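You operate a simulated robot arm through the tools that you are given. There is no shell and no other tool. Be economical: measure what you need, move in short steps, check, and stop when the job is done.

You run a simulated robot arm. Do the job below in one go: nothing can be reset, and whatever is moved stays where it is left.

Task
Rinse the soapy cap with the wash bottle, then blow it dry.
Fine: rinse it in the round holder, dry it in the small white holder; bottle back, green valve shut. Set down upright: wash bottle.

The check looks at the end state, three seconds after you hand in, the way a careful person would. Anything else that was tipped, shoved, dropped, spilled or broken makes it a failure. A push-on lid holds only when it is set on centred and level and pressed home; a screw cap is set on level and turned clockwise until tight.

Robot
A 6-joint arm with a two-finger gripper, on a carriage that runs on a rail from [1170, 8] to [-1170, -8] (x, y) and turns from -239 to 94 degrees about z. Base frame: it is fixed where the carriage stands at the start and does not move with it; the origin is on the floor, on the carriage's upright axis, x ahead of it, y to its left, z up. Readings come in mm, degrees, newtons and seconds.
Its first joint turns from -166.0 to 166.0 degrees. Places, roughly: green nozzle valve [-200, -500, 900]. Payload 2.54 kg.
Tool frame: the origin (TCP) lies between the finger pads and is the grasp point; the fingertips stand 23 mm ahead of it; z points along the fingers, y is the line along which they close. Largest opening 126 mm; the body of the gripper starts 82 mm behind the TCP.
Orientation is told as [roll, pitch, yaw] about the base's x, y, z axes, in that order, counted from this pose: with the fingers straight down and closing along the base's y, the tool's x points along the base's -x, its y along +y and its z along -z.

Tools
- The arm moves only by the tool nudge_tool. Its argument "plan" is a list of rows, each a list of 3 entries, a list of its own where there are three numbers: the shift along the tool's x, y, z in units of 25 mm (1.0 is 25 mm), then the turn, a rotation vector about the tool's x, y, z in units of 6 degrees (1.0 is 6 degrees), then the finger opening in cm, from 0 to 12.6. In form: [[[x, y, z], [wx, wy, wz], fingers], ...]. A call has 1 to 12 rows; each row shifts and turns the commanded pose from where the row before left it, along the tool's axes as they then stand. A call with a number of a shift or a turn outside -1 to 1 is refused whole. Rows are played at 5 a second. More than 50 mm and 8.6 degrees between two rows, or a gripper value outside its range, and nothing of the call is played. A pose out of reach is approached as far as the arm can. The call stops where the force on the tool passes 40 N (or 10 N more than at its start, if that is more) or the arm is blocked; 0.2 s more then pass. The fingers move at their own pace and stop on an object; they squeeze with about 24 N. The grip force told is the motor's: it shows also when the fingers shut on nothing. Time passes only in rows, and 0.2 s behind the last, so rows that do not move let the fingers close. It gives the time, the measured TCP pose, the force on the tool (base axes), the opening and the grip force at its end, in the units of the frame above (readings bear some noise), with the torque about the TCP (base axes, N m) and any sound that the robot's microphone picked up.
- Cameras (640 x 400 px; columns grow to the right, rows downward): "scene" is now at [69.6, 222.6, 1461.5]; the picture's right is [0.24, -0.97, 0.00], its down [-0.43, -0.11, -0.90] and it looks along [0.87, 0.21, -0.44] (base axes); focal length 214 px, centre (320, 200). "wrist" rides on the gripper at [82, 14, -122] in the tool frame; the picture's right is [-0.17, 0.99, 0.00], its down [-0.79, -0.13, -0.60] and it looks along [-0.59, -0.10, 0.80] (tool axes); focal length 243 px, centre (320, 200). There is no depth. A picture from a camera that has moved, and an enlarged one, comes with that camera's place and axes in the base frame and with its lens.
- grab_frame(camera): a new picture of that camera. It takes no simulated time.
- slide_trunk(by): slides the trunk up (or, below 0, down) by that many mm; the arm and the scene camera ride with it, the base frame stays. It gives what a move gives, with no picture.
- roll_base(legs): drives the robot by 1 to 6 legs, each [ahead, left, turn to the left] in mm, mm and degrees, along the robot's own axes; the way and the turn of a leg run together, so that a leg with both is an arc; at most 1500 mm and 180 degrees a leg. The arm and the cameras ride along, it lands a little off, and it stops where it bumps. It keeps to its track: a leg is cut to what the track allows. It gives what a move gives.
- turn_head(pan, tilt): turns the head with the scene camera to pan (to the left, within 120 degrees either way) and tilt (down, from -29 to 69), counted from straight ahead of the robot. It gives what a move gives.
- zoom(camera, box): a new picture of the part [left, top, right, bottom] of that camera's present view, enlarged. It takes no simulated time.
- job_done(): hands the job in; it is judged then, once.

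Go step by step. Nothing tells you exact positions but the pictures and the camera data: compare them with the known pose of the tool, close in by small moves and look again before you grip or let go. The budget is 120 turns and 90 pictures, counting those below and the enlarged ones. Unless the task says otherwise, let go and move clear before handing in, and close with one line.

The tools are called after "Emit:" as name(argument=value, ...) on one line, values as JSON. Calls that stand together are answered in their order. nudge_tool: Moves the arm, as the interface text tells. Its arguments: {"type":"object","properties":{"plan":{"type":"array","items":{"type":"array"}}},"required":["plan"]} The other tools are called the same way: slide_trunk (by) slides the trunk up or down; roll_base (legs) drives the base; turn_head (pan, tilt) turns the head that bears the scene camera; grab_frame (camera) takes a picture; zoom (camera, box) takes an enlarged picture of a part of a camera's view; job_done () hands the job in.

At the start:

```text
time_s: 0.0
position: [139.1, -430.2, 1197.0]
ee_rot: [0.0, 0.1, 0.0]
wrist_force: [-0.3, -0.1, -0.2]
wrist_torque: [-0.02, 0.01, -0.02]
finger_gap: 125.6
finger_force: 0.0
trunk travel left (down, up): [-250.0, 240.0]
robot x, y, heading: [-2.1, -2.2, 0.0]
head pan, tilt: [-120.3, 68.8]
```

scene: 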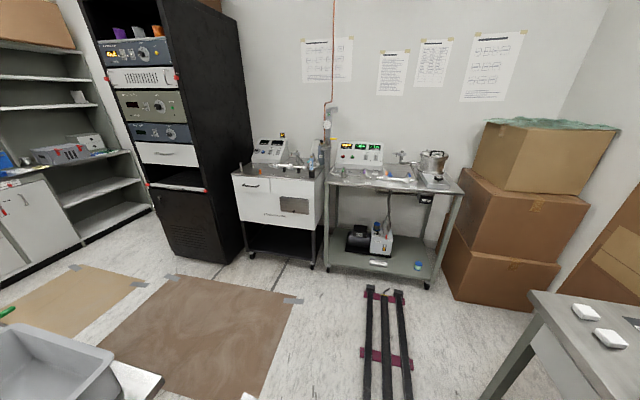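
wrist: 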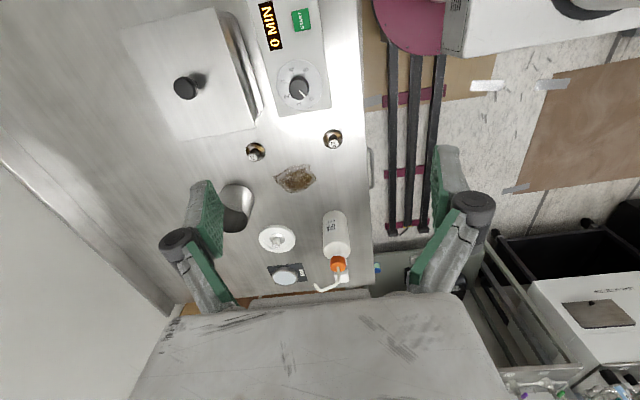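

The wrist view shows a bench with a wash bottle, small holders and knobs. I'll take fresh pictures of the bench before planning anything.

Emit:
turn_head(pan=-70, tilt=40)

Emit:
grab_frame(camera="scene")

Emit:
zoom(camera="wrist", box=[200, 100, 400, 300])

```text
time_s: 1.2
position: [139.4, -433.6, 1196.4]
ee_rot: [0.0, 0.0, 0.1]
wrist_force: [0.4, -0.2, 0.1]
wrist_torque: [0.0, 0.03, -0.01]
finger_gap: 126.0
finger_force: 0.1
trunk travel left (down, up): [-250.0, 240.0]
robot x, y, heading: [0.5, 1.6, -0.0]
head pan, tilt: [-70.0, 40.0]
```

```text
87 pictures are left
camera scene: at [60.3, 216.6, 1433.1], right [0.19, -0.98, 0.0], down [-0.69, -0.14, -0.71], along [0.69, 0.14, -0.71], focal length 214 px, centre (320, 200)
```

scene: 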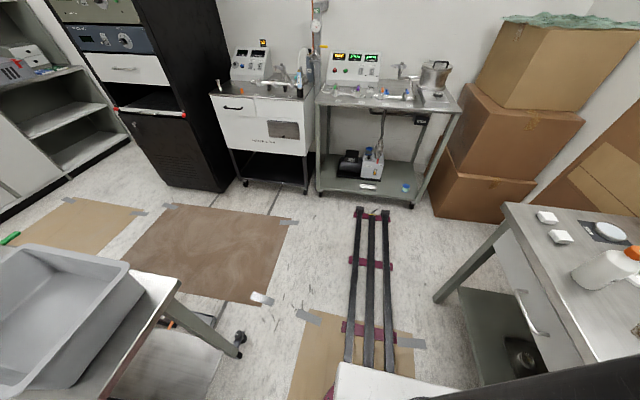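

```text
2.00 times, centred on (300, 200) of wrist
camera zoom: at [57.4, -420.6, 1319.7], right [0.17, 0.99, 0.0], down [0.79, -0.13, 0.6], along [0.59, -0.1, -0.8], focal length 485 px, centre (360, 200)
```

zoom: 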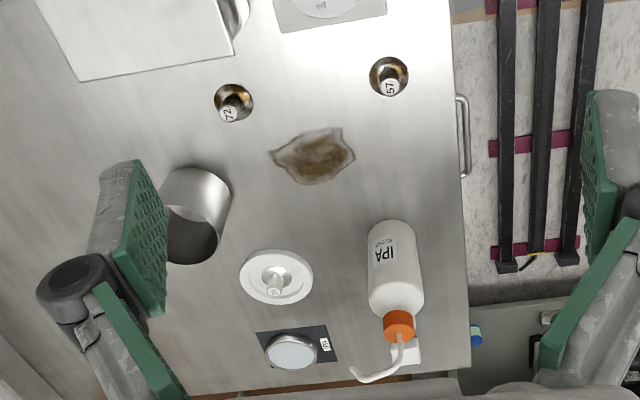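

The head's pan readout doesn't match the camera axes it reports, so I'll try another pan angle.

Emit:
turn_head(pan=-110, tilt=55)

Emit:
grab_frame(camera="scene")

```text
time_s: 2.3
position: [138.8, -433.9, 1194.8]
ee_rot: [-0.1, 0.0, 0.1]
wrist_force: [-0.4, -0.2, 0.2]
wrist_torque: [0.01, -0.03, -0.01]
finger_gap: 126.3
finger_force: 0.0
trunk travel left (down, up): [-250.0, 240.0]
robot x, y, heading: [-1.3, -0.2, -0.2]
head pan, tilt: [-110.0, 55.0]
```

```text
85 pictures are left
camera scene: at [55.5, 217.0, 1425.8], right [0.21, -0.98, 0.0], down [-0.75, -0.16, -0.64], along [0.62, 0.14, -0.77], focal length 214 px, centre (320, 200)
```

scene: 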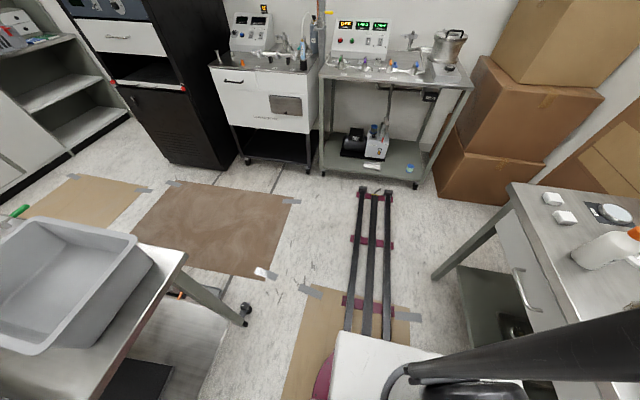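

The view barely panned. I'll test with a very different pan command.

Emit:
turn_head(pan=60, tilt=55)

Emit:
grab_frame(camera="scene")

```text
time_s: 4.8
position: [138.9, -430.6, 1196.8]
ee_rot: [0.0, 0.0, 0.0]
wrist_force: [0.1, -0.2, 0.3]
wrist_torque: [-0.01, 0.01, 0.02]
finger_gap: 126.0
finger_force: 0.1
trunk travel left (down, up): [-250.0, 240.0]
robot x, y, heading: [0.6, -1.6, 0.1]
head pan, tilt: [60.0, 55.0]
```

```text
84 pictures are left
camera scene: at [16.6, 263.3, 1419.7], right [0.87, -0.5, 0.0], down [-0.41, -0.71, -0.57], along [0.29, 0.5, -0.82], focal length 214 px, centre (320, 200)
```

scene: 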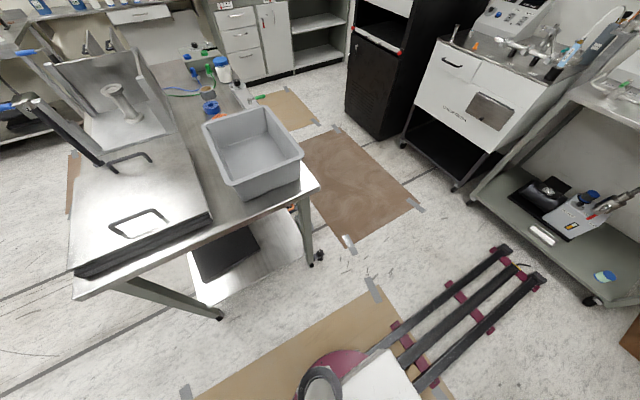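

Positive pans work but negative ones stop near +12°, so I'll use the wrist camera on the bench. I'll yaw the tool clockwise so it looks towards -y, then -x.

Emit:
nudge_tool(plan=[[[0, 0, 0], [0, 0, 1], 12.6], [[0, 0, 0], [0, 0, 1], 12.6], [[0, 0, 0], [0, 0, 1], 12.6], [[0, 0, 0], [0, 0, 1], 12.6], [[0, 0, 0], [0, 0, 1], 12.6], [[0, 0, 0], [0, 0, 1], 12.6], [[0, 0, 0], [0, 0, 1], 12.6], [[0, 0, 0], [0, 0, 1], 12.6], [[0, 0, 0], [0, 0, 1], 12.6], [[0, 0, 0], [0, 0, 1], 12.6], [[0, 0, 0], [0, 0, 1], 12.6], [[0, 0, 0], [0, 0, 1], 12.6]])

Emit:
grab_frame(camera="wrist")

Emit:
turn_head(pan=-40, tilt=40)

Emit:
grab_frame(camera="scene")

```text
time_s: 7.4
position: [139.1, -429.4, 1197.3]
ee_rot: [0.0, 0.0, -72.1]
wrist_force: [0.9, -0.4, -0.3]
wrist_torque: [-0.01, 0.04, 0.01]
finger_gap: 125.9
finger_force: 0.0
trunk travel left (down, up): [-250.0, 240.0]
robot x, y, heading: [-0.7, 4.4, 0.0]
head pan, tilt: [60.0, 55.0]
```

```text
83 pictures are left
camera wrist: at [126.9, -348.9, 1319.3], right [0.99, 0.15, 0.0], down [0.12, -0.79, 0.6], along [0.09, -0.59, -0.8], focal length 243 px, centre (320, 200)
```

wrist: 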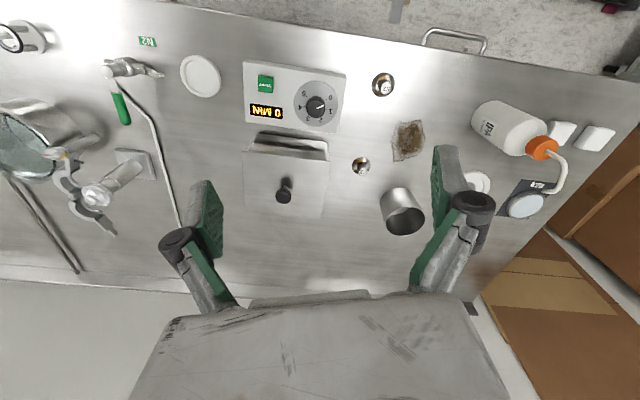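

```text
time_s: 9.2
position: [139.2, -432.1, 1196.6]
ee_rot: [0.0, 0.1, -72.0]
wrist_force: [0.9, 0.1, 0.1]
wrist_torque: [-0.02, -0.01, -0.04]
finger_gap: 126.0
finger_force: 0.1
trunk travel left (down, up): [-250.0, 240.0]
robot x, y, heading: [1.8, -5.2, -0.2]
head pan, tilt: [-40.0, 40.0]
```

```text
82 pictures are left
camera scene: at [60.7, 217.8, 1434.4], right [0.21, -0.98, 0.0], down [-0.68, -0.14, -0.72], along [0.7, 0.15, -0.7], focal length 214 px, centre (320, 200)
```

scene: 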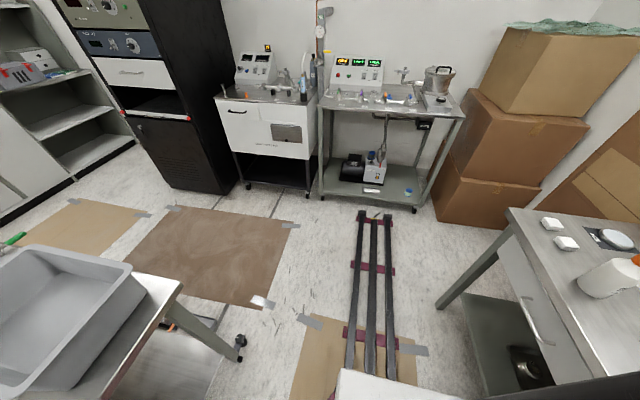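

That is a good overview of the bench: N2 nozzle with a green lever, timer box, steel cup, white round holder, IPA bottle and small white blocks. I'll zoom in for details.

Emit:
zoom(camera="wrist", box=[340, 60, 500, 160])

Emit:
zoom(camera="wrist", box=[440, 90, 640, 230])

Emit:
zoom(camera="wrist", box=[0, 10, 240, 210])

```text
4.00 times, centred on (420, 110) of wrist
camera zoom: at [127.2, -351.3, 1319.7], right [0.99, 0.15, 0.0], down [0.12, -0.79, 0.6], along [0.09, -0.59, -0.8], focal length 970 px, centre (-80, 560)
```

zoom: 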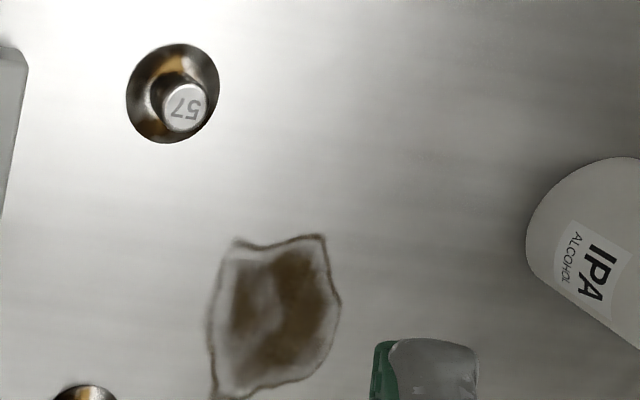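

```text
2.86 times, centred on (540, 160) of wrist
camera zoom: at [127.2, -351.3, 1319.7], right [0.99, 0.15, 0.0], down [0.12, -0.79, 0.6], along [0.09, -0.59, -0.8], focal length 693 px, centre (-309, 314)
```

zoom: 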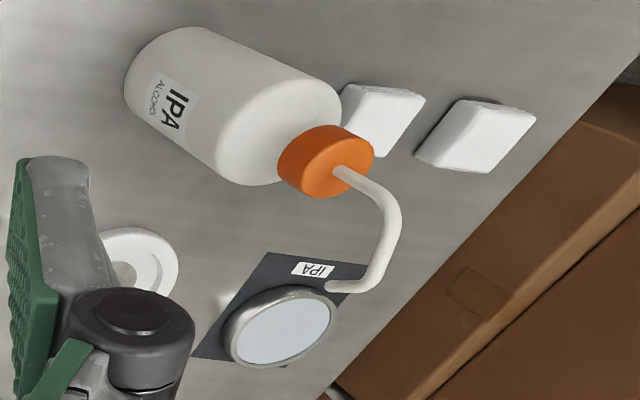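

```text
2.00 times, centred on (120, 110) of wrist
camera zoom: at [127.2, -351.3, 1319.7], right [0.99, 0.15, 0.0], down [0.12, -0.79, 0.6], along [0.09, -0.59, -0.8], focal length 485 px, centre (720, 380)
```

zoom: 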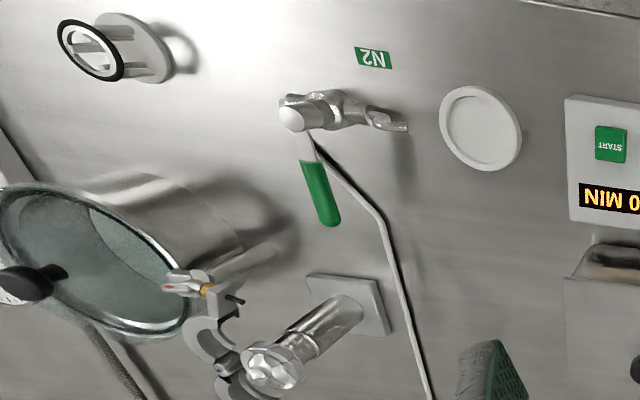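

Triangulating puts the bench top near z≈850, the orange bottle cap at about (475,-450,986), stub "57" at (251,-425), stub "72" at (255,-588) and the white dish at (505,-609). I'll square the yaw to -90 and move in for closer pictures.

Emit:
nudge_tool(plan=[[[0, 0, 0], [0, 0, 1], 12.6], [[0, 0, 0], [0, 0, 1], 12.6], [[0, 0, 0], [0, 0, 1], 12.6], [[0, 1, 0.4], [0, 0, 0], 12.6], [[0, 1, 0.4], [0, 0, 0], 12.6], [[0, 1, 0.4], [0, 0, 0], 12.6], [[0, 1, 0.4], [0, 0, 0], 12.6], [[0, 1, 0.4], [0, 0, 0], 12.6], [[0, 1, 0.4], [0, 0, 0], 12.6], [[0, 1, 0.4], [0, 0, 0], 12.6], [[0, 1, 0.4], [0, 0, 0], 12.6]])

Emit:
grab_frame(camera="wrist")

```text
time_s: 11.6
position: [337.6, -430.0, 1114.2]
ee_rot: [0.0, 0.0, -90.0]
wrist_force: [-0.1, 0.1, -0.2]
wrist_torque: [0.01, 0.01, 0.0]
finger_gap: 125.8
finger_force: 0.0
trunk travel left (down, up): [-250.0, 240.0]
robot x, y, heading: [1.2, 0.2, 0.0]
head pan, tilt: [-40.0, 40.0]
```

```text
78 pictures are left
camera wrist: at [352.6, -349.5, 1237.6], right [0.99, -0.17, 0.0], down [-0.13, -0.79, 0.6], along [-0.1, -0.59, -0.8], focal length 243 px, centre (320, 200)
```

wrist: 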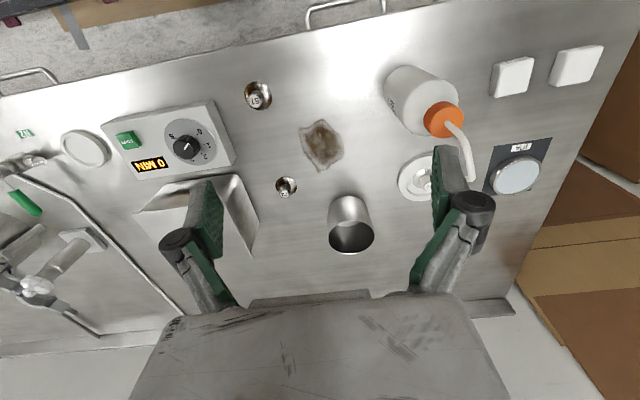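

Emit:
zoom(camera="wrist", box=[230, 70, 350, 210])

Emit:
nudge_tool(plan=[[[0, 1, 0], [0, 0, 0], 12.6], [[0, 1, 0], [0, 0, 0], 12.6], [[0, 1, 0], [0, 0, 0], 12.6], [[0, 1, 0], [0, 0, 0], 12.6], [[0, 1, 0], [0, 0, 0], 12.6]])

Emit:
zoom(camera="wrist", box=[240, 40, 500, 230])

```text
2.86 times, centred on (290, 140) of wrist
camera zoom: at [352.6, -349.5, 1237.6], right [0.99, -0.17, 0.0], down [-0.13, -0.79, 0.6], along [-0.1, -0.59, -0.8], focal length 693 px, centre (406, 371)
```

zoom: 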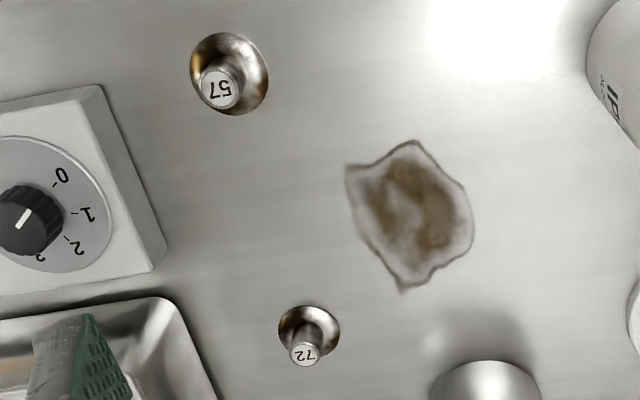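

```text
time_s: 12.8
position: [463.6, -432.7, 1118.0]
ee_rot: [0.0, 0.0, -90.0]
wrist_force: [-0.3, 0.4, 0.0]
wrist_torque: [-0.01, -0.07, -0.01]
finger_gap: 126.0
finger_force: 0.1
trunk travel left (down, up): [-250.0, 240.0]
robot x, y, heading: [2.6, 4.8, -0.0]
head pan, tilt: [-40.0, 40.0]
```

```text
2.11 times, centred on (370, 135) of wrist
camera zoom: at [478.5, -350.9, 1240.3], right [0.99, -0.17, 0.0], down [-0.13, -0.79, 0.6], along [-0.1, -0.59, -0.8], focal length 511 px, centre (215, 337)
```

zoom: 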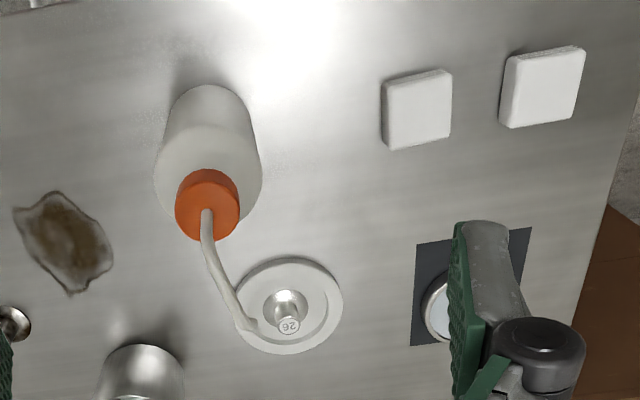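

Three numbered caps with stems are visible: 57, 72 and one in the white round dish. I need to find which one is soapy, so I'm zooming closer.

Emit:
zoom(camera="wrist", box=[330, 130, 390, 190])

Emit:
nudge_tool(plan=[[[0, -1, 0], [0, 0, 0], 12.6], [[0, -1, 0], [0, 0, 0], 12.6], [[0, -1, 0], [0, 0, 0], 12.6], [[0, -1, 0.5], [0, 0, 0], 12.6], [[0, -1, 1], [0, 0, 0], 12.6], [[0, -1, 1], [0, 0, 0], 12.6], [[0, -1, 1], [0, 0, 0], 12.6], [[0, -1, 0], [0, 0, 0], 12.6]])

Emit:
zoom(camera="wrist", box=[200, 0, 460, 230])

```text
6.67 times, centred on (360, 160) of wrist
camera zoom: at [478.5, -350.9, 1240.3], right [0.99, -0.17, 0.0], down [-0.13, -0.79, 0.6], along [-0.1, -0.59, -0.8], focal length 1618 px, centre (53, 467)
```

zoom: 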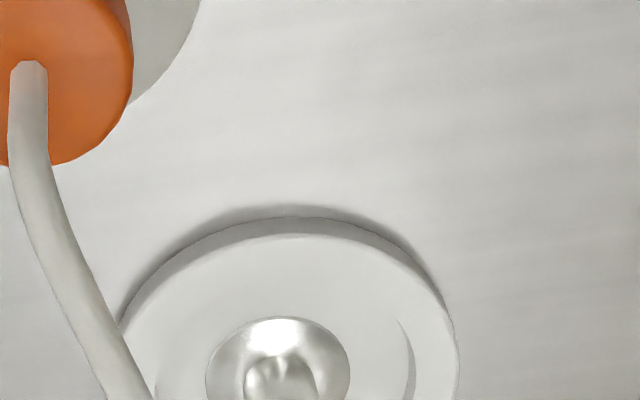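

```text
time_s: 14.6
position: [263.3, -432.4, 1030.0]
ee_rot: [0.0, 0.0, -90.0]
wrist_force: [1.4, -0.3, -0.2]
wrist_torque: [0.04, 0.02, -0.03]
finger_gap: 126.0
finger_force: 0.0
trunk travel left (down, up): [-250.0, 240.0]
robot x, y, heading: [2.9, 2.4, 0.1]
head pan, tilt: [-40.0, 40.0]
```

```text
1.74 times, centred on (330, 115) of wrist
camera zoom: at [277.7, -350.8, 1152.7], right [0.99, -0.17, 0.0], down [-0.13, -0.79, 0.6], along [-0.1, -0.59, -0.8], focal length 422 px, centre (303, 348)
```

zoom: 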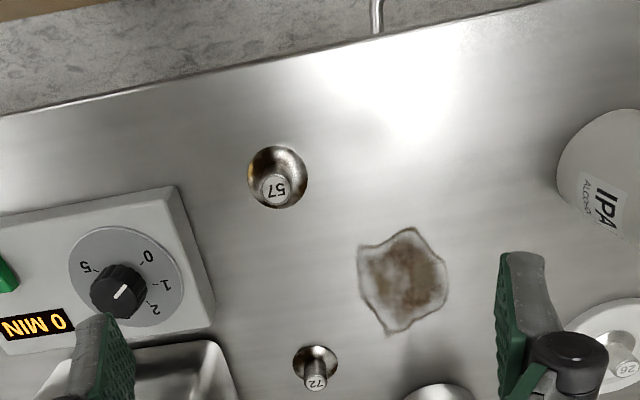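

I'll zoom hard on each cap.

Emit:
zoom(camera="wrist", box=[285, 55, 345, 95])

Emit:
zoom(camera="wrist", box=[305, 170, 365, 210])

Emit:
zoom(camera="wrist", box=[420, 160, 500, 240])

```text
10.00 times, centred on (315, 75) of wrist
camera zoom: at [277.7, -350.8, 1152.7], right [0.99, -0.17, 0.0], down [-0.13, -0.79, 0.6], along [-0.1, -0.59, -0.8], focal length 2426 px, centre (370, 1450)
```

zoom: 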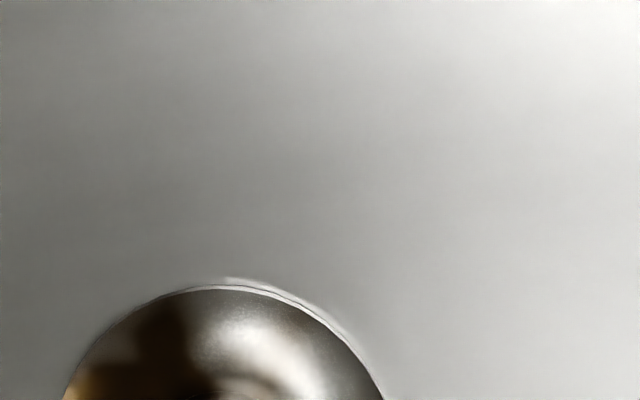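

```text
10.00 times, centred on (335, 190) of wrist
camera zoom: at [277.7, -350.8, 1152.7], right [0.99, -0.17, 0.0], down [-0.13, -0.79, 0.6], along [-0.1, -0.59, -0.8], focal length 2426 px, centre (170, 300)
```

zoom: 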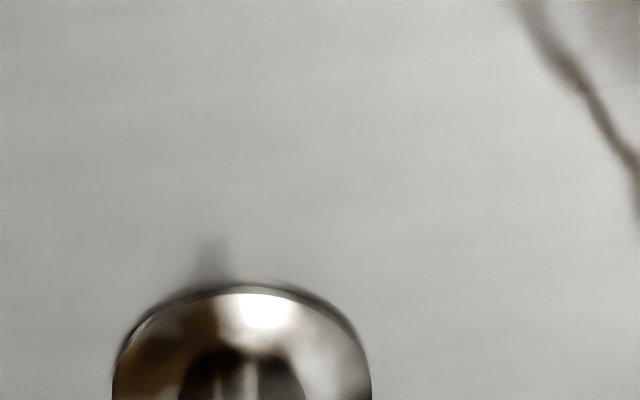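

```text
5.00 times, centred on (460, 200) of wrist
camera zoom: at [277.7, -350.8, 1152.7], right [0.99, -0.17, 0.0], down [-0.13, -0.79, 0.6], along [-0.1, -0.59, -0.8], focal length 1213 px, centre (-380, 200)
```

zoom: 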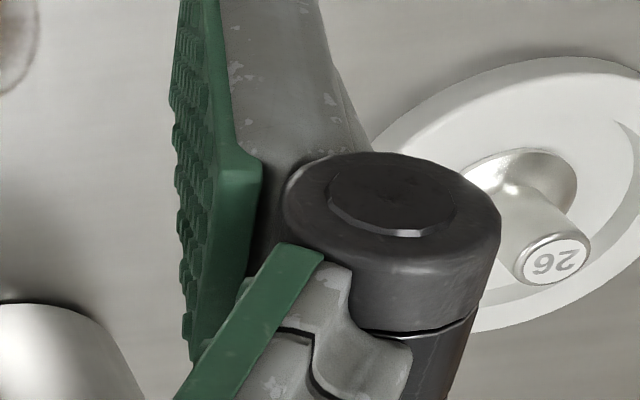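

Emit:
zoom(camera="wrist", box=[275, 80, 335, 125])

Emit:
zoom(camera="wrist", box=[300, 190, 360, 230])

```text
8.89 times, centred on (305, 102) of wrist
camera zoom: at [277.7, -350.8, 1152.7], right [0.99, -0.17, 0.0], down [-0.13, -0.79, 0.6], along [-0.1, -0.59, -0.8], focal length 2157 px, centre (453, 1067)
```

zoom: 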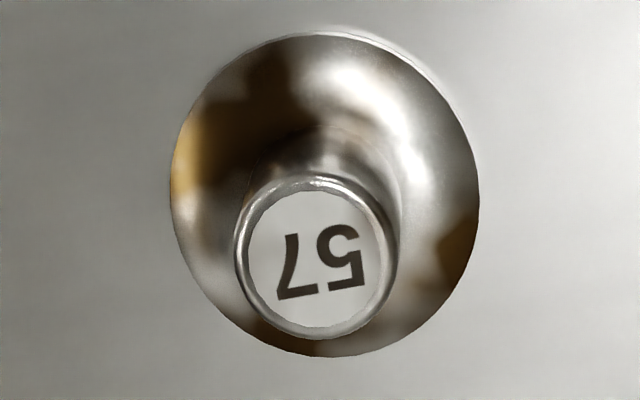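

```text
10.00 times, centred on (330, 210) of wrist
camera zoom: at [277.7, -350.8, 1152.7], right [0.99, -0.17, 0.0], down [-0.13, -0.79, 0.6], along [-0.1, -0.59, -0.8], focal length 2426 px, centre (220, 100)
```

zoom: 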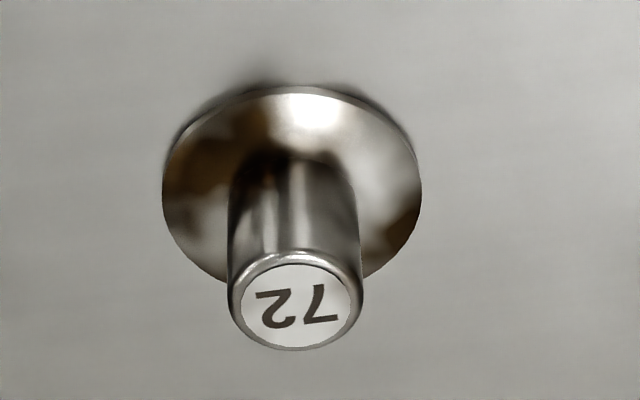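

57 and 72 look mirror-bright, while 26 in the white dish looks filmed and whitish. I'll move the camera to get a clear view of it.

Emit:
nudge_tool(plan=[[[0, 1, -1], [0, 0, 0], 12.6], [[0, 1, -1], [0, 0, 0], 12.6], [[0, 1, -1], [0, 0, 0], 12.6], [[0, 1, 0], [0, 0, 0], 12.6], [[0, 1, 0], [0, 0, 0], 12.6], [[-0.5, 1, 0], [0, 0, 0], 12.6], [[-0.5, 1, 0], [0, 0, 0], 12.6], [[0, 1, 0], [0, 0, 0], 12.6], [[0, 1, 0], [0, 0, 0], 12.6], [[0, 0.6, 0], [0, 0, 0], 12.6]])

Emit:
grab_frame(camera="wrist")

Emit:
zoom(camera="wrist", box=[265, 130, 345, 190])

```text
time_s: 16.8
position: [501.7, -455.4, 1105.4]
ee_rot: [0.0, 0.1, -90.0]
wrist_force: [-0.3, -0.1, -0.4]
wrist_torque: [0.0, -0.04, -0.01]
finger_gap: 126.1
finger_force: 0.0
trunk travel left (down, up): [-250.0, 240.0]
robot x, y, heading: [-0.0, 1.1, -0.2]
head pan, tilt: [-40.0, 40.0]
```

```text
68 pictures are left
camera wrist: at [516.5, -373.4, 1228.3], right [0.99, -0.17, 0.0], down [-0.13, -0.79, 0.6], along [-0.1, -0.59, -0.8], focal length 243 px, centre (320, 200)
```

wrist: 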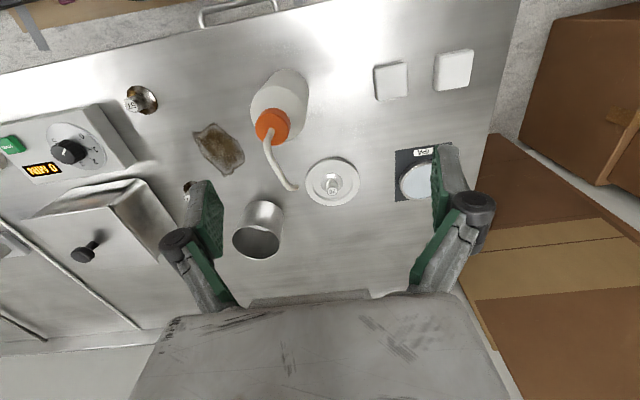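

```text
6.67 times, centred on (305, 160) of wrist
camera zoom: at [516.5, -373.4, 1228.3], right [0.99, -0.17, 0.0], down [-0.13, -0.79, 0.6], along [-0.1, -0.59, -0.8], focal length 1618 px, centre (420, 467)
```

zoom: 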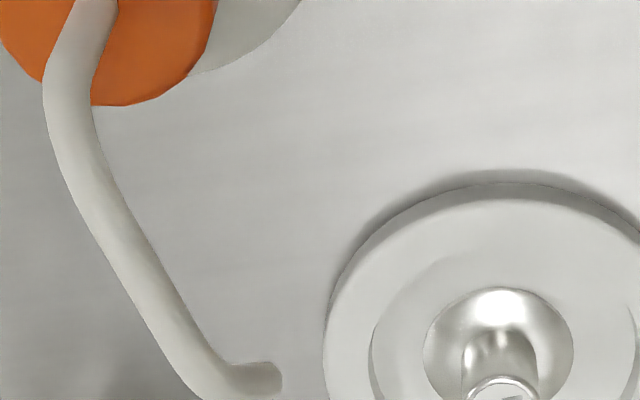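

Emit:
zoom(camera="wrist", box=[300, 150, 365, 210])

Emit:
zoom(camera="wrist", box=[120, 80, 165, 120])

Emit:
zoom(camera="wrist", box=[380, 130, 460, 210])

```text
6.67 times, centred on (332, 180) of wrist
camera zoom: at [516.5, -373.4, 1228.3], right [0.99, -0.17, 0.0], down [-0.13, -0.79, 0.6], along [-0.1, -0.59, -0.8], focal length 1618 px, centre (237, 333)
```

zoom: 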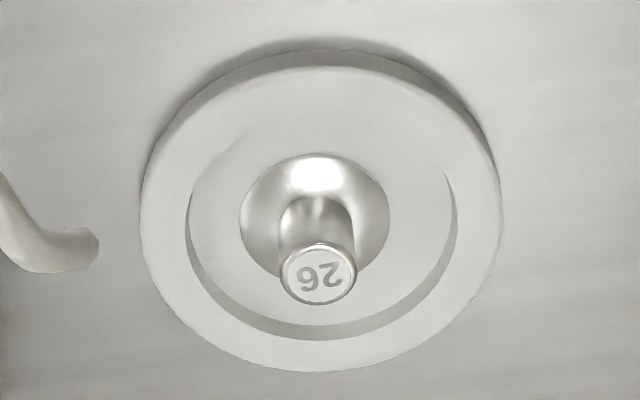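

```text
10.00 times, centred on (142, 100) of wrist
camera zoom: at [516.5, -373.4, 1228.3], right [0.99, -0.17, 0.0], down [-0.13, -0.79, 0.6], along [-0.1, -0.59, -0.8], focal length 2426 px, centre (2095, 1200)
```

zoom: 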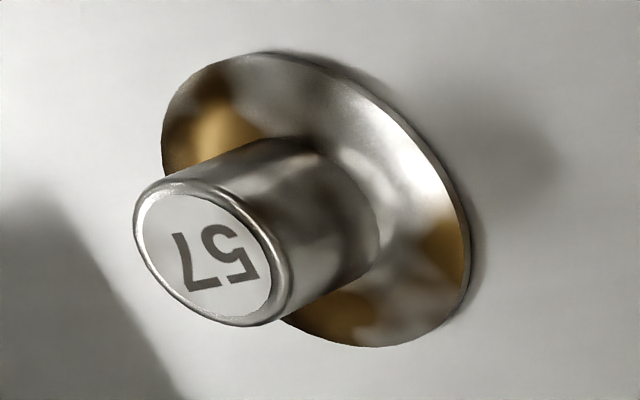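

```text
5.00 times, centred on (420, 170) of wrist
camera zoom: at [516.5, -373.4, 1228.3], right [0.99, -0.17, 0.0], down [-0.13, -0.79, 0.6], along [-0.1, -0.59, -0.8], focal length 1213 px, centre (-180, 350)
```

zoom: 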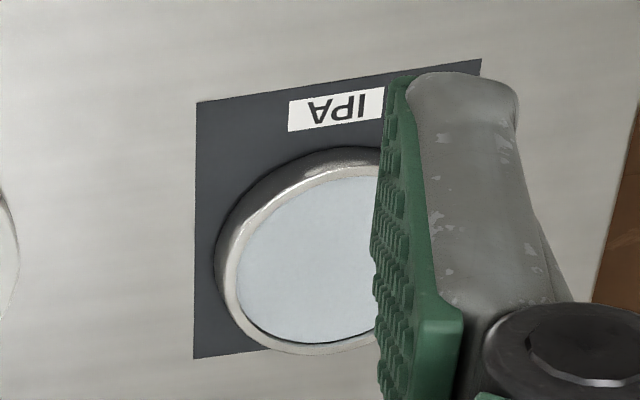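

Caps 57 and 72 show brown patches, and 26 has a pale film in the roughly 98 mm white dish. Next I'll inspect the left side: the N2 nozzle, the other white holder and the ringed item.

Emit:
nudge_tool(plan=[[[0, -1, -1], [0, 0, 0], 12.6], [[0, -1, -1], [0, 0, 0], 12.6], [[0, -1, 0], [0, 0, 0], 12.6], [[0, -1, 0], [0, 0, 0], 12.6], [[0, -1, 0], [0, 0, 0], 12.6], [[0, -1, 0], [0, 0, 0], 12.6], [[0, -1, 0], [0, 0, 0], 12.6], [[0, -1, 0], [0, 0, 0], 12.6], [[0, -1, 0], [0, 0, 0], 12.6], [[0, -1, 0], [0, 0, 0], 12.6], [[0, -1, 0], [0, 0, 0], 12.6], [[0, -1, 0], [0, 0, 0], 12.6]])

Emit:
nudge_tool(plan=[[[0, -1, 0], [0, 0, 0], 12.6], [[0, -1, 0], [0, 0, 0], 12.6], [[0, -1, 0], [0, 0, 0], 12.6], [[0, -1, 0], [0, 0, 0], 12.6], [[0, -1, 0], [0, 0, 0], 12.6], [[0, -1, 0], [0, 0, 0], 12.6], [[0, -1, 0], [0, 0, 0], 12.6], [[0, -1, 0], [0, 0, 0], 12.6], [[0, -1, 0], [0, 0, 0], 12.6], [[0, -1, 0], [0, 0, 0], 12.6]])

Emit:
grab_frame(camera="wrist")

```text
time_s: 19.4
position: [206.4, -461.5, 1157.9]
ee_rot: [-0.1, 0.0, -90.0]
wrist_force: [-0.5, 0.1, 0.4]
wrist_torque: [-0.04, -0.01, 0.01]
finger_gap: 125.9
finger_force: 0.0
trunk travel left (down, up): [-250.0, 240.0]
robot x, y, heading: [-1.7, 1.0, 0.2]
head pan, tilt: [-40.0, 40.0]
```

```text
time_s: 21.6
position: [-48.3, -467.5, 1155.5]
ee_rot: [0.1, 0.0, -90.0]
wrist_force: [0.2, -0.1, 0.0]
wrist_torque: [0.03, -0.01, 0.01]
finger_gap: 125.9
finger_force: 0.1
trunk travel left (down, up): [-250.0, 240.0]
robot x, y, heading: [1.3, 5.0, -0.1]
head pan, tilt: [-40.0, 40.0]
```

```text
63 pictures are left
camera wrist: at [-33.4, -386.4, 1278.6], right [0.99, -0.17, 0.0], down [-0.13, -0.79, 0.6], along [-0.1, -0.59, -0.8], focal length 243 px, centre (320, 200)
```

wrist: 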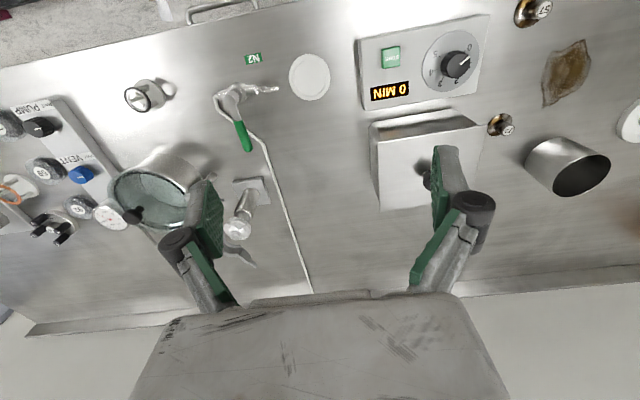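

Emit:
zoom(camera="wrist", box=[200, 40, 340, 160])

Emit:
zoom(camera="wrist", box=[80, 60, 280, 270])

Emit:
zoom(camera="wrist", box=[0, 80, 130, 260])

```text
3.33 times, centred on (270, 100) of wrist
camera zoom: at [-33.4, -386.4, 1278.6], right [0.99, -0.17, 0.0], down [-0.13, -0.79, 0.6], along [-0.1, -0.59, -0.8], focal length 809 px, centre (487, 533)
```

zoom: 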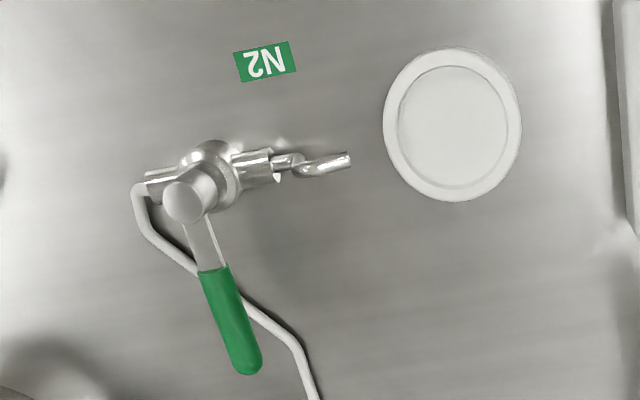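

```text
1.90 times, centred on (180, 165) of wrist
camera zoom: at [-33.4, -386.4, 1278.6], right [0.99, -0.17, 0.0], down [-0.13, -0.79, 0.6], along [-0.1, -0.59, -0.8], focal length 462 px, centre (587, 267)
```

zoom: 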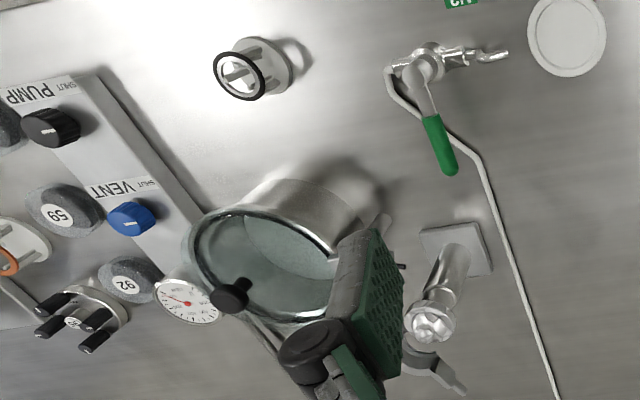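

```text
2.22 times, centred on (65, 170) of wrist
camera zoom: at [-33.4, -386.4, 1278.6], right [0.99, -0.17, 0.0], down [-0.13, -0.79, 0.6], along [-0.1, -0.59, -0.8], focal length 539 px, centre (887, 267)
```

zoom: 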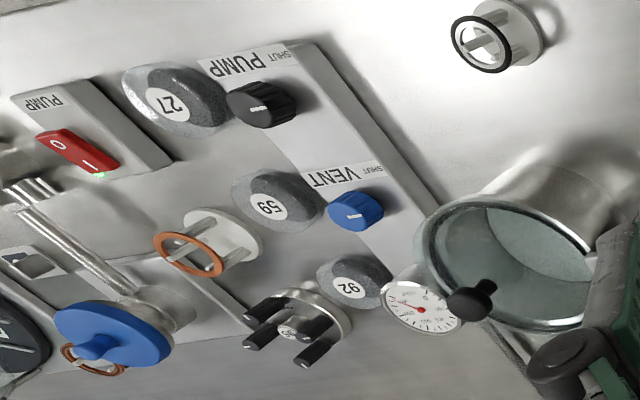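

The empty ~68 mm white holder at (-67,-458) is in front of the N2 nozzle, so that's the drying place. Cap 26, filmed, already sits in the round white dish at (498,-608). I'll take the wash bottle by its body with the tool tilted 45°, from the side opposite the spout (tip near (472,-499,1035)).

Emit:
nudge_tool(plan=[[[0, 1, 0], [0, -1, 0], 12.6], [[0, 1, 0], [0, -1, 0], 12.6], [[0, 1, 0], [0, -1, 0], 12.6], [[0, 1, 0], [0, -1, 0], 12.6], [[0, 1, 0], [0, -1, 0], 12.6], [[0, 1, 0], [0, -1, 0], 12.6], [[0, 1, 0], [0, -1, 0], 12.6], [[0, 1, 0], [0, -0.5, 0], 12.6], [[0, 1, 0], [0, 0, 0], 12.6], [[0, 1, 0], [0, 0, 0], 12.6], [[0, 1, 0], [0, 0, 0], 12.6], [[0, 1, 0], [0, 0, 0], 12.6]])

Emit:
nudge_tool(plan=[[[0, 1, 0], [0, 0, 0], 12.6], [[0, 1, 0], [0, 0, 0], 12.6], [[0, 1, 0], [0, 0, 0], 12.6], [[0, 1, 0], [0, 0, 0], 12.6], [[1, 1, 0], [0, 0, 0], 12.6], [[1, 1, 0], [0, 0, 0], 12.6], [[1, 1, 0], [0, 0, 0], 12.6], [[1, 1, 0], [0, 0, 0], 12.6], [[1, 1, 0], [0, 0, 0], 12.6], [[1, 0, 0], [0, 0, 0], 12.6], [[1, 0, 0], [0, 0, 0], 12.6]])

Emit:
grab_frame(camera="wrist")

```text
time_s: 22.4
position: [7.0, -540.1, 1169.2]
ee_rot: [0.0, -16.9, -91.6]
wrist_force: [-0.2, 0.2, 1.6]
wrist_torque: [-0.08, -0.05, 0.03]
finger_gap: 126.0
finger_force: 0.0
trunk travel left (down, up): [-250.0, 240.0]
robot x, y, heading: [0.7, -1.0, -0.2]
head pan, tilt: [-40.0, 40.0]
stopped in row 4: the arm was blocked; the commanded pose is now the measured one
```

```text
time_s: 24.3
position: [245.7, -495.7, 1147.4]
ee_rot: [0.1, -16.9, -91.4]
wrist_force: [-1.3, -0.7, 0.0]
wrist_torque: [0.02, -0.04, 0.03]
finger_gap: 125.9
finger_force: 0.2
trunk travel left (down, up): [-250.0, 240.0]
robot x, y, heading: [1.5, -4.6, 0.2]
head pan, tilt: [-40.0, 40.0]
stopped in row 9: the arm was blocked; the commanded pose is now the measured one
```

```text
59 pictures are left
camera wrist: at [262.4, -382.9, 1241.3], right [0.98, -0.18, 0.05], down [-0.15, -0.58, 0.8], along [-0.12, -0.79, -0.6], focal length 243 px, centre (320, 200)
```

wrist: 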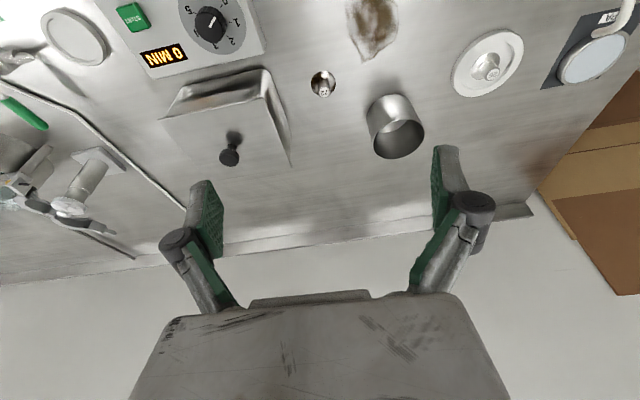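

The arm got blocked because tilting outward folds it too close to itself. I'll untilt, back the carriage up about 125 mm for more radius, and approach the bottle radially with yaw around -37.

Emit:
nudge_tool(plan=[[[0, 0, 0], [0, 1, 0], 12.6], [[0, 0, 0], [0, 1, 0], 12.6], [[0, 0, 0], [0, 0.82, 0], 12.6], [[0, 0, 0], [0, 0, -1], 12.6], [[0, 0, 0], [0, 0, -1], 12.6], [[0, 0, 0], [0, 0, -1], 12.6], [[0, 0, 0], [0, 0, -1], 12.6], [[0, 0, 0], [0, 0, -1], 12.6], [[0, 0, 0], [0, 0, -1], 12.6], [[0, 0, 0], [0, 0, -1], 12.6], [[0, 0, 0], [0, 0, -1], 12.6], [[0, 0, 0], [0, 0, -1], 12.6]])

Emit:
roll_base(legs=[[-200, 0, 0]])

```text
time_s: 26.9
position: [245.3, -494.0, 1148.0]
ee_rot: [0.0, 0.0, -37.2]
wrist_force: [0.3, 0.6, 0.6]
wrist_torque: [-0.02, -0.01, 0.01]
finger_gap: 126.0
finger_force: 0.0
trunk travel left (down, up): [-250.0, 240.0]
robot x, y, heading: [2.9, -0.3, 0.0]
head pan, tilt: [-40.0, 40.0]
```

```text
time_s: 28.5
position: [43.0, -494.0, 1148.1]
ee_rot: [0.0, 0.0, -37.1]
wrist_force: [0.2, 0.7, -0.3]
wrist_torque: [0.0, -0.01, 0.02]
finger_gap: 125.8
finger_force: 0.1
trunk travel left (down, up): [-250.0, 240.0]
robot x, y, heading: [-203.1, -3.5, 0.3]
head pan, tilt: [-40.0, 40.0]
```

The carriage is now at x≈-203. I'm moving the tool horizontally to the pre-grip point behind the bottle, then tilting.

Emit:
nudge_tool(plan=[[[-0.71, 0.98, 0], [0, 0, 0], 12.6], [[-0.71, 0.98, 0], [0, 0, 0], 12.6], [[-0.71, 0.98, 0], [0, 0, 0], 12.6], [[-0.71, 0.98, 0], [0, 0, 0], 12.6], [[-0.71, 0.98, 0], [0, 0, 0], 12.6], [[-0.71, 0.98, 0], [0, 0, 0], 12.6], [[-0.71, 0.98, 0], [0, 0, 0], 12.6], [[-0.71, 0.98, 0], [0, 0, 0], 12.6], [[-0.71, 0.98, 0], [0, 0, 0], 12.6], [[-0.71, 0.98, 0], [0, 0, 0], 12.6], [[-0.71, 0.98, 0], [0, 0, 0], 12.6], [[-0.71, 0.98, 0], [0, 0, 0], 12.6]])

Emit:
nudge_tool(plan=[[[0, 0, 0], [0, -1, 0], 12.6], [[0, 0, 0], [0, -1, 0], 12.6], [[0, 0, 0], [0, -1, 0], 12.6], [[0, 0, 0], [0, -1, 0], 12.6], [[0, 0, 0], [0, -1, 0], 12.6], [[0, 0, 0], [0, -1, 0], 12.6], [[0, 0, 0], [0, -1, 0], 12.6], [[0, 0, 0], [0, -0.5, 0], 12.6]])

Emit:
grab_frame(camera="wrist")

```text
time_s: 31.1
position: [389.5, -390.3, 1145.1]
ee_rot: [0.1, 0.0, -37.0]
wrist_force: [0.2, -0.5, -0.5]
wrist_torque: [0.02, -0.02, 0.0]
finger_gap: 126.0
finger_force: 0.1
trunk travel left (down, up): [-250.0, 240.0]
robot x, y, heading: [-204.0, -1.9, 0.7]
head pan, tilt: [-40.0, 40.0]
```

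```text
time_s: 32.9
position: [392.2, -389.5, 1148.9]
ee_rot: [0.0, -45.1, -37.1]
wrist_force: [0.8, 0.4, -0.2]
wrist_torque: [-0.01, 0.02, 0.0]
finger_gap: 126.1
finger_force: 0.1
trunk travel left (down, up): [-250.0, 240.0]
robot x, y, heading: [-201.9, -1.6, 0.1]
head pan, tilt: [-40.0, 40.0]
```

```text
58 pictures are left
camera wrist: at [285.0, -291.8, 1176.8], right [0.69, 0.72, 0.12], down [0.03, -0.19, 0.98], along [0.72, -0.67, -0.15], focal length 243 px, centre (320, 200)
```

wrist: 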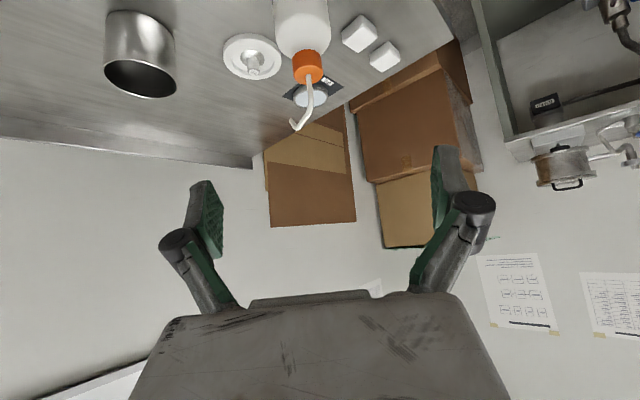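

The tilt worked, with an inverted side view of the bottle, dish and spout. I'll lower to the approach line.

Emit:
nudge_tool(plan=[[[0.97, 0, 0.97], [0, 0, 0], 12.6], [[0.97, 0, 0.97], [0, 0, 0], 12.6], [[0.97, 0, 0.97], [0, 0, 0], 12.6], [[0.97, 0, 0.97], [0, 0, 0], 12.6]])

Emit:
grab_frame(camera="wrist")

Emit:
zoom(camera="wrist", box=[220, 40, 420, 220])

```text
time_s: 33.9
position: [392.8, -387.1, 1011.2]
ee_rot: [0.1, -45.1, -37.2]
wrist_force: [0.1, -0.6, -0.1]
wrist_torque: [-0.03, 0.02, 0.01]
finger_gap: 126.0
finger_force: 0.0
trunk travel left (down, up): [-250.0, 240.0]
robot x, y, heading: [-203.9, -1.9, 0.1]
head pan, tilt: [-40.0, 40.0]
```

```text
57 pictures are left
camera wrist: at [285.6, -289.9, 1039.8], right [0.69, 0.72, 0.12], down [0.03, -0.19, 0.98], along [0.72, -0.67, -0.15], focal length 243 px, centre (320, 200)
```

wrist: 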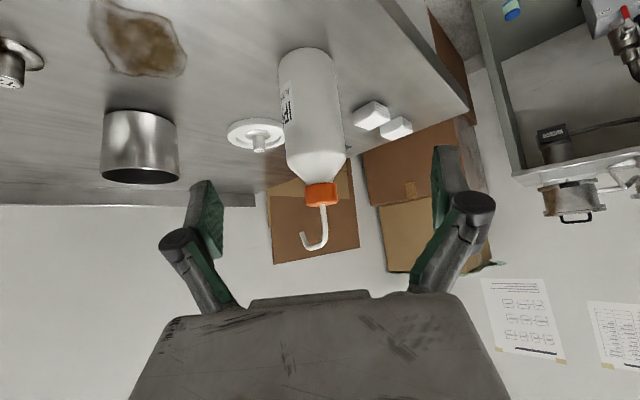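

```text
2.22 times, centred on (320, 130) of wrist
camera zoom: at [285.6, -289.9, 1039.8], right [0.69, 0.72, 0.12], down [0.03, -0.19, 0.98], along [0.72, -0.67, -0.15], focal length 539 px, centre (320, 356)
```

zoom: 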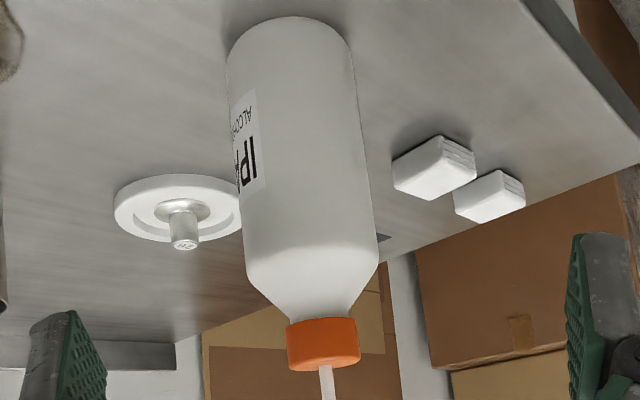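

This side view shows the spout curling down and the bottle about 64 mm wide, with its base at z≈855. The axis is about 10.5 mm to the tool's -y side, so I'll shift that way and advance with open fingers.

Emit:
nudge_tool(plan=[[[0, -0.42, 0], [0, 0, 0], 12.6], [[0, 0, 1], [0, 0, 0], 12.6], [[0, 0, 1], [0, 0, 0], 12.6], [[0, 0, 1], [0, 0, 0], 12.6], [[0, 0, 1], [0, 0, 0], 12.6]])

Emit:
grab_frame(camera="wrist")

```text
time_s: 35.1
position: [441.7, -439.8, 939.7]
ee_rot: [0.1, -45.0, -37.2]
wrist_force: [0.0, -0.4, 0.0]
wrist_torque: [0.01, -0.02, 0.01]
finger_gap: 126.0
finger_force: 0.0
trunk travel left (down, up): [-250.0, 240.0]
robot x, y, heading: [-204.1, -0.9, 0.2]
head pan, tilt: [-40.0, 40.0]
```

```text
55 pictures are left
camera wrist: at [335.6, -343.0, 968.0], right [0.69, 0.72, 0.12], down [0.03, -0.19, 0.98], along [0.72, -0.67, -0.15], focal length 243 px, centre (320, 200)
```

wrist: 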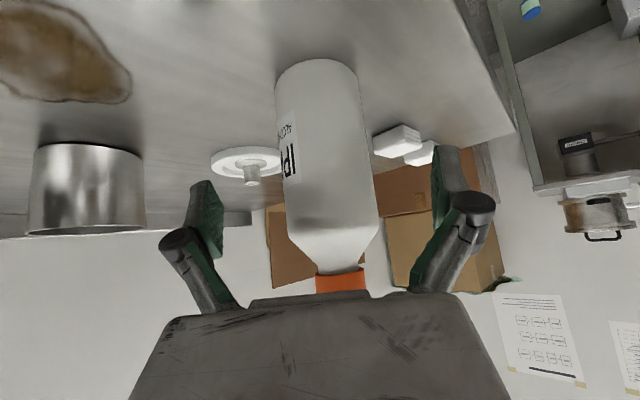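

It's centred between the fingers, so I'll advance the last 50 mm and look again.

Emit:
nudge_tool(plan=[[[0, 0, 1], [0, 0, 0], 12.6], [[0, 0, 1], [0, 0, 0], 12.6]])

Emit:
grab_frame(camera="wrist")

```text
time_s: 35.7
position: [468.7, -462.7, 906.2]
ee_rot: [0.0, -45.0, -37.2]
wrist_force: [-0.5, -0.5, -0.7]
wrist_torque: [0.0, -0.03, -0.01]
finger_gap: 126.2
finger_force: 0.0
trunk travel left (down, up): [-250.0, 240.0]
robot x, y, heading: [-205.7, -1.2, 0.2]
head pan, tilt: [-40.0, 40.0]
```

```text
54 pictures are left
camera wrist: at [363.0, -364.6, 934.3], right [0.69, 0.72, 0.12], down [0.03, -0.19, 0.98], along [0.72, -0.67, -0.15], focal length 243 px, centre (320, 200)
```

wrist: 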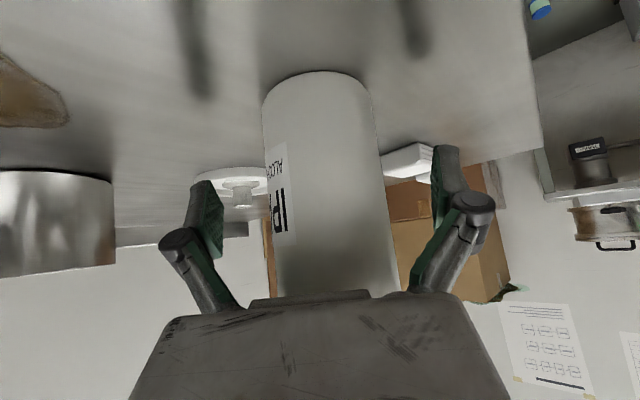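

The fingers straddle the body. I'll close gently in steps and watch the force and sound.

Emit:
nudge_tool(plan=[[[0, 0, 0], [0, 0, 0], 7.0], [[0, 0, 0], [0, 0, 0], 7.0], [[0, 0, 0], [0, 0, 0], 7.0], [[0, 0, 0], [0, 0, 0], 6.6], [[0, 0, 0], [0, 0, 0], 6.6]])

```text
time_s: 36.9
position: [469.4, -462.7, 904.8]
ee_rot: [0.2, -45.0, -37.2]
wrist_force: [0.1, 0.3, -0.5]
wrist_torque: [-0.07, -0.05, -0.03]
finger_gap: 65.9
finger_force: 0.2
trunk travel left (down, up): [-250.0, 240.0]
robot x, y, heading: [-205.9, -5.3, 0.1]
head pan, tilt: [-40.0, 40.0]
```

Emit:
nudge_tool(plan=[[[0, 0, 0], [0, 0, 0], 6.4], [[0, 0, 0], [0, 0, 0], 6.3], [[0, 0, 0], [0, 0, 0], 6.2], [[0, 0, 0], [0, 0, 0], 6.2]])

```text
time_s: 37.9
position: [468.9, -461.5, 904.7]
ee_rot: [0.1, -45.0, -37.2]
wrist_force: [-0.2, 0.5, -0.2]
wrist_torque: [-0.03, -0.01, 0.03]
finger_gap: 62.3
finger_force: 0.0
trunk travel left (down, up): [-250.0, 240.0]
robot x, y, heading: [-205.8, -5.8, 0.1]
head pan, tilt: [-40.0, 40.0]
```

It's not touching at 62 mm yet, so I'll keep closing in small steps.

Emit:
nudge_tool(plan=[[[0, 0, 0], [0, 0, 0], 6.1], [[0, 0, 0], [0, 0, 0], 6.0], [[0, 0, 0], [0, 0, 0], 6.0]])

Emit:
nudge_tool(plan=[[[0, 0, 0], [0, 0, 0], 5.9], [[0, 0, 0], [0, 0, 0], 5.8], [[0, 0, 0], [0, 0, 0], 5.8]])

```text
time_s: 38.7
position: [468.1, -461.3, 905.6]
ee_rot: [0.1, -45.0, -37.1]
wrist_force: [0.0, 0.8, 0.6]
wrist_torque: [0.01, -0.04, 0.03]
finger_gap: 60.5
finger_force: 0.0
trunk travel left (down, up): [-250.0, 240.0]
robot x, y, heading: [-202.5, 2.5, 0.1]
head pan, tilt: [-40.0, 40.0]
```

```text
time_s: 39.5
position: [468.8, -461.8, 905.4]
ee_rot: [0.0, -45.0, -37.1]
wrist_force: [0.4, 0.3, -0.5]
wrist_torque: [0.0, -0.08, 0.01]
finger_gap: 58.4
finger_force: 0.7
trunk travel left (down, up): [-250.0, 240.0]
robot x, y, heading: [-203.6, -1.6, 0.0]
head pan, tilt: [-40.0, 40.0]
```

Emit:
nudge_tool(plan=[[[0, 0, 0], [0, 0, 0], 5.7], [[0, 0, 0], [0, 0, 0], 5.7]])

Emit:
zoom(camera="wrist", box=[200, 60, 460, 310])

```text
time_s: 40.1
position: [469.1, -462.2, 905.5]
ee_rot: [0.1, -45.1, -37.2]
wrist_force: [0.6, 0.7, 0.6]
wrist_torque: [-0.01, 0.01, 0.0]
finger_gap: 57.5
finger_force: 0.2
trunk travel left (down, up): [-250.0, 240.0]
robot x, y, heading: [-207.5, -2.1, 0.2]
head pan, tilt: [-40.0, 40.0]
```

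```text
1.60 times, centred on (330, 185) of wrist
camera zoom: at [362.8, -364.5, 934.4], right [0.69, 0.72, 0.12], down [0.03, -0.19, 0.98], along [0.72, -0.67, -0.15], focal length 388 px, centre (304, 224)
```

zoom: 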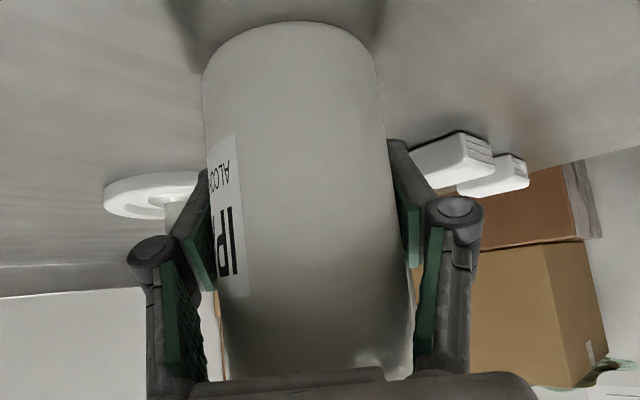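

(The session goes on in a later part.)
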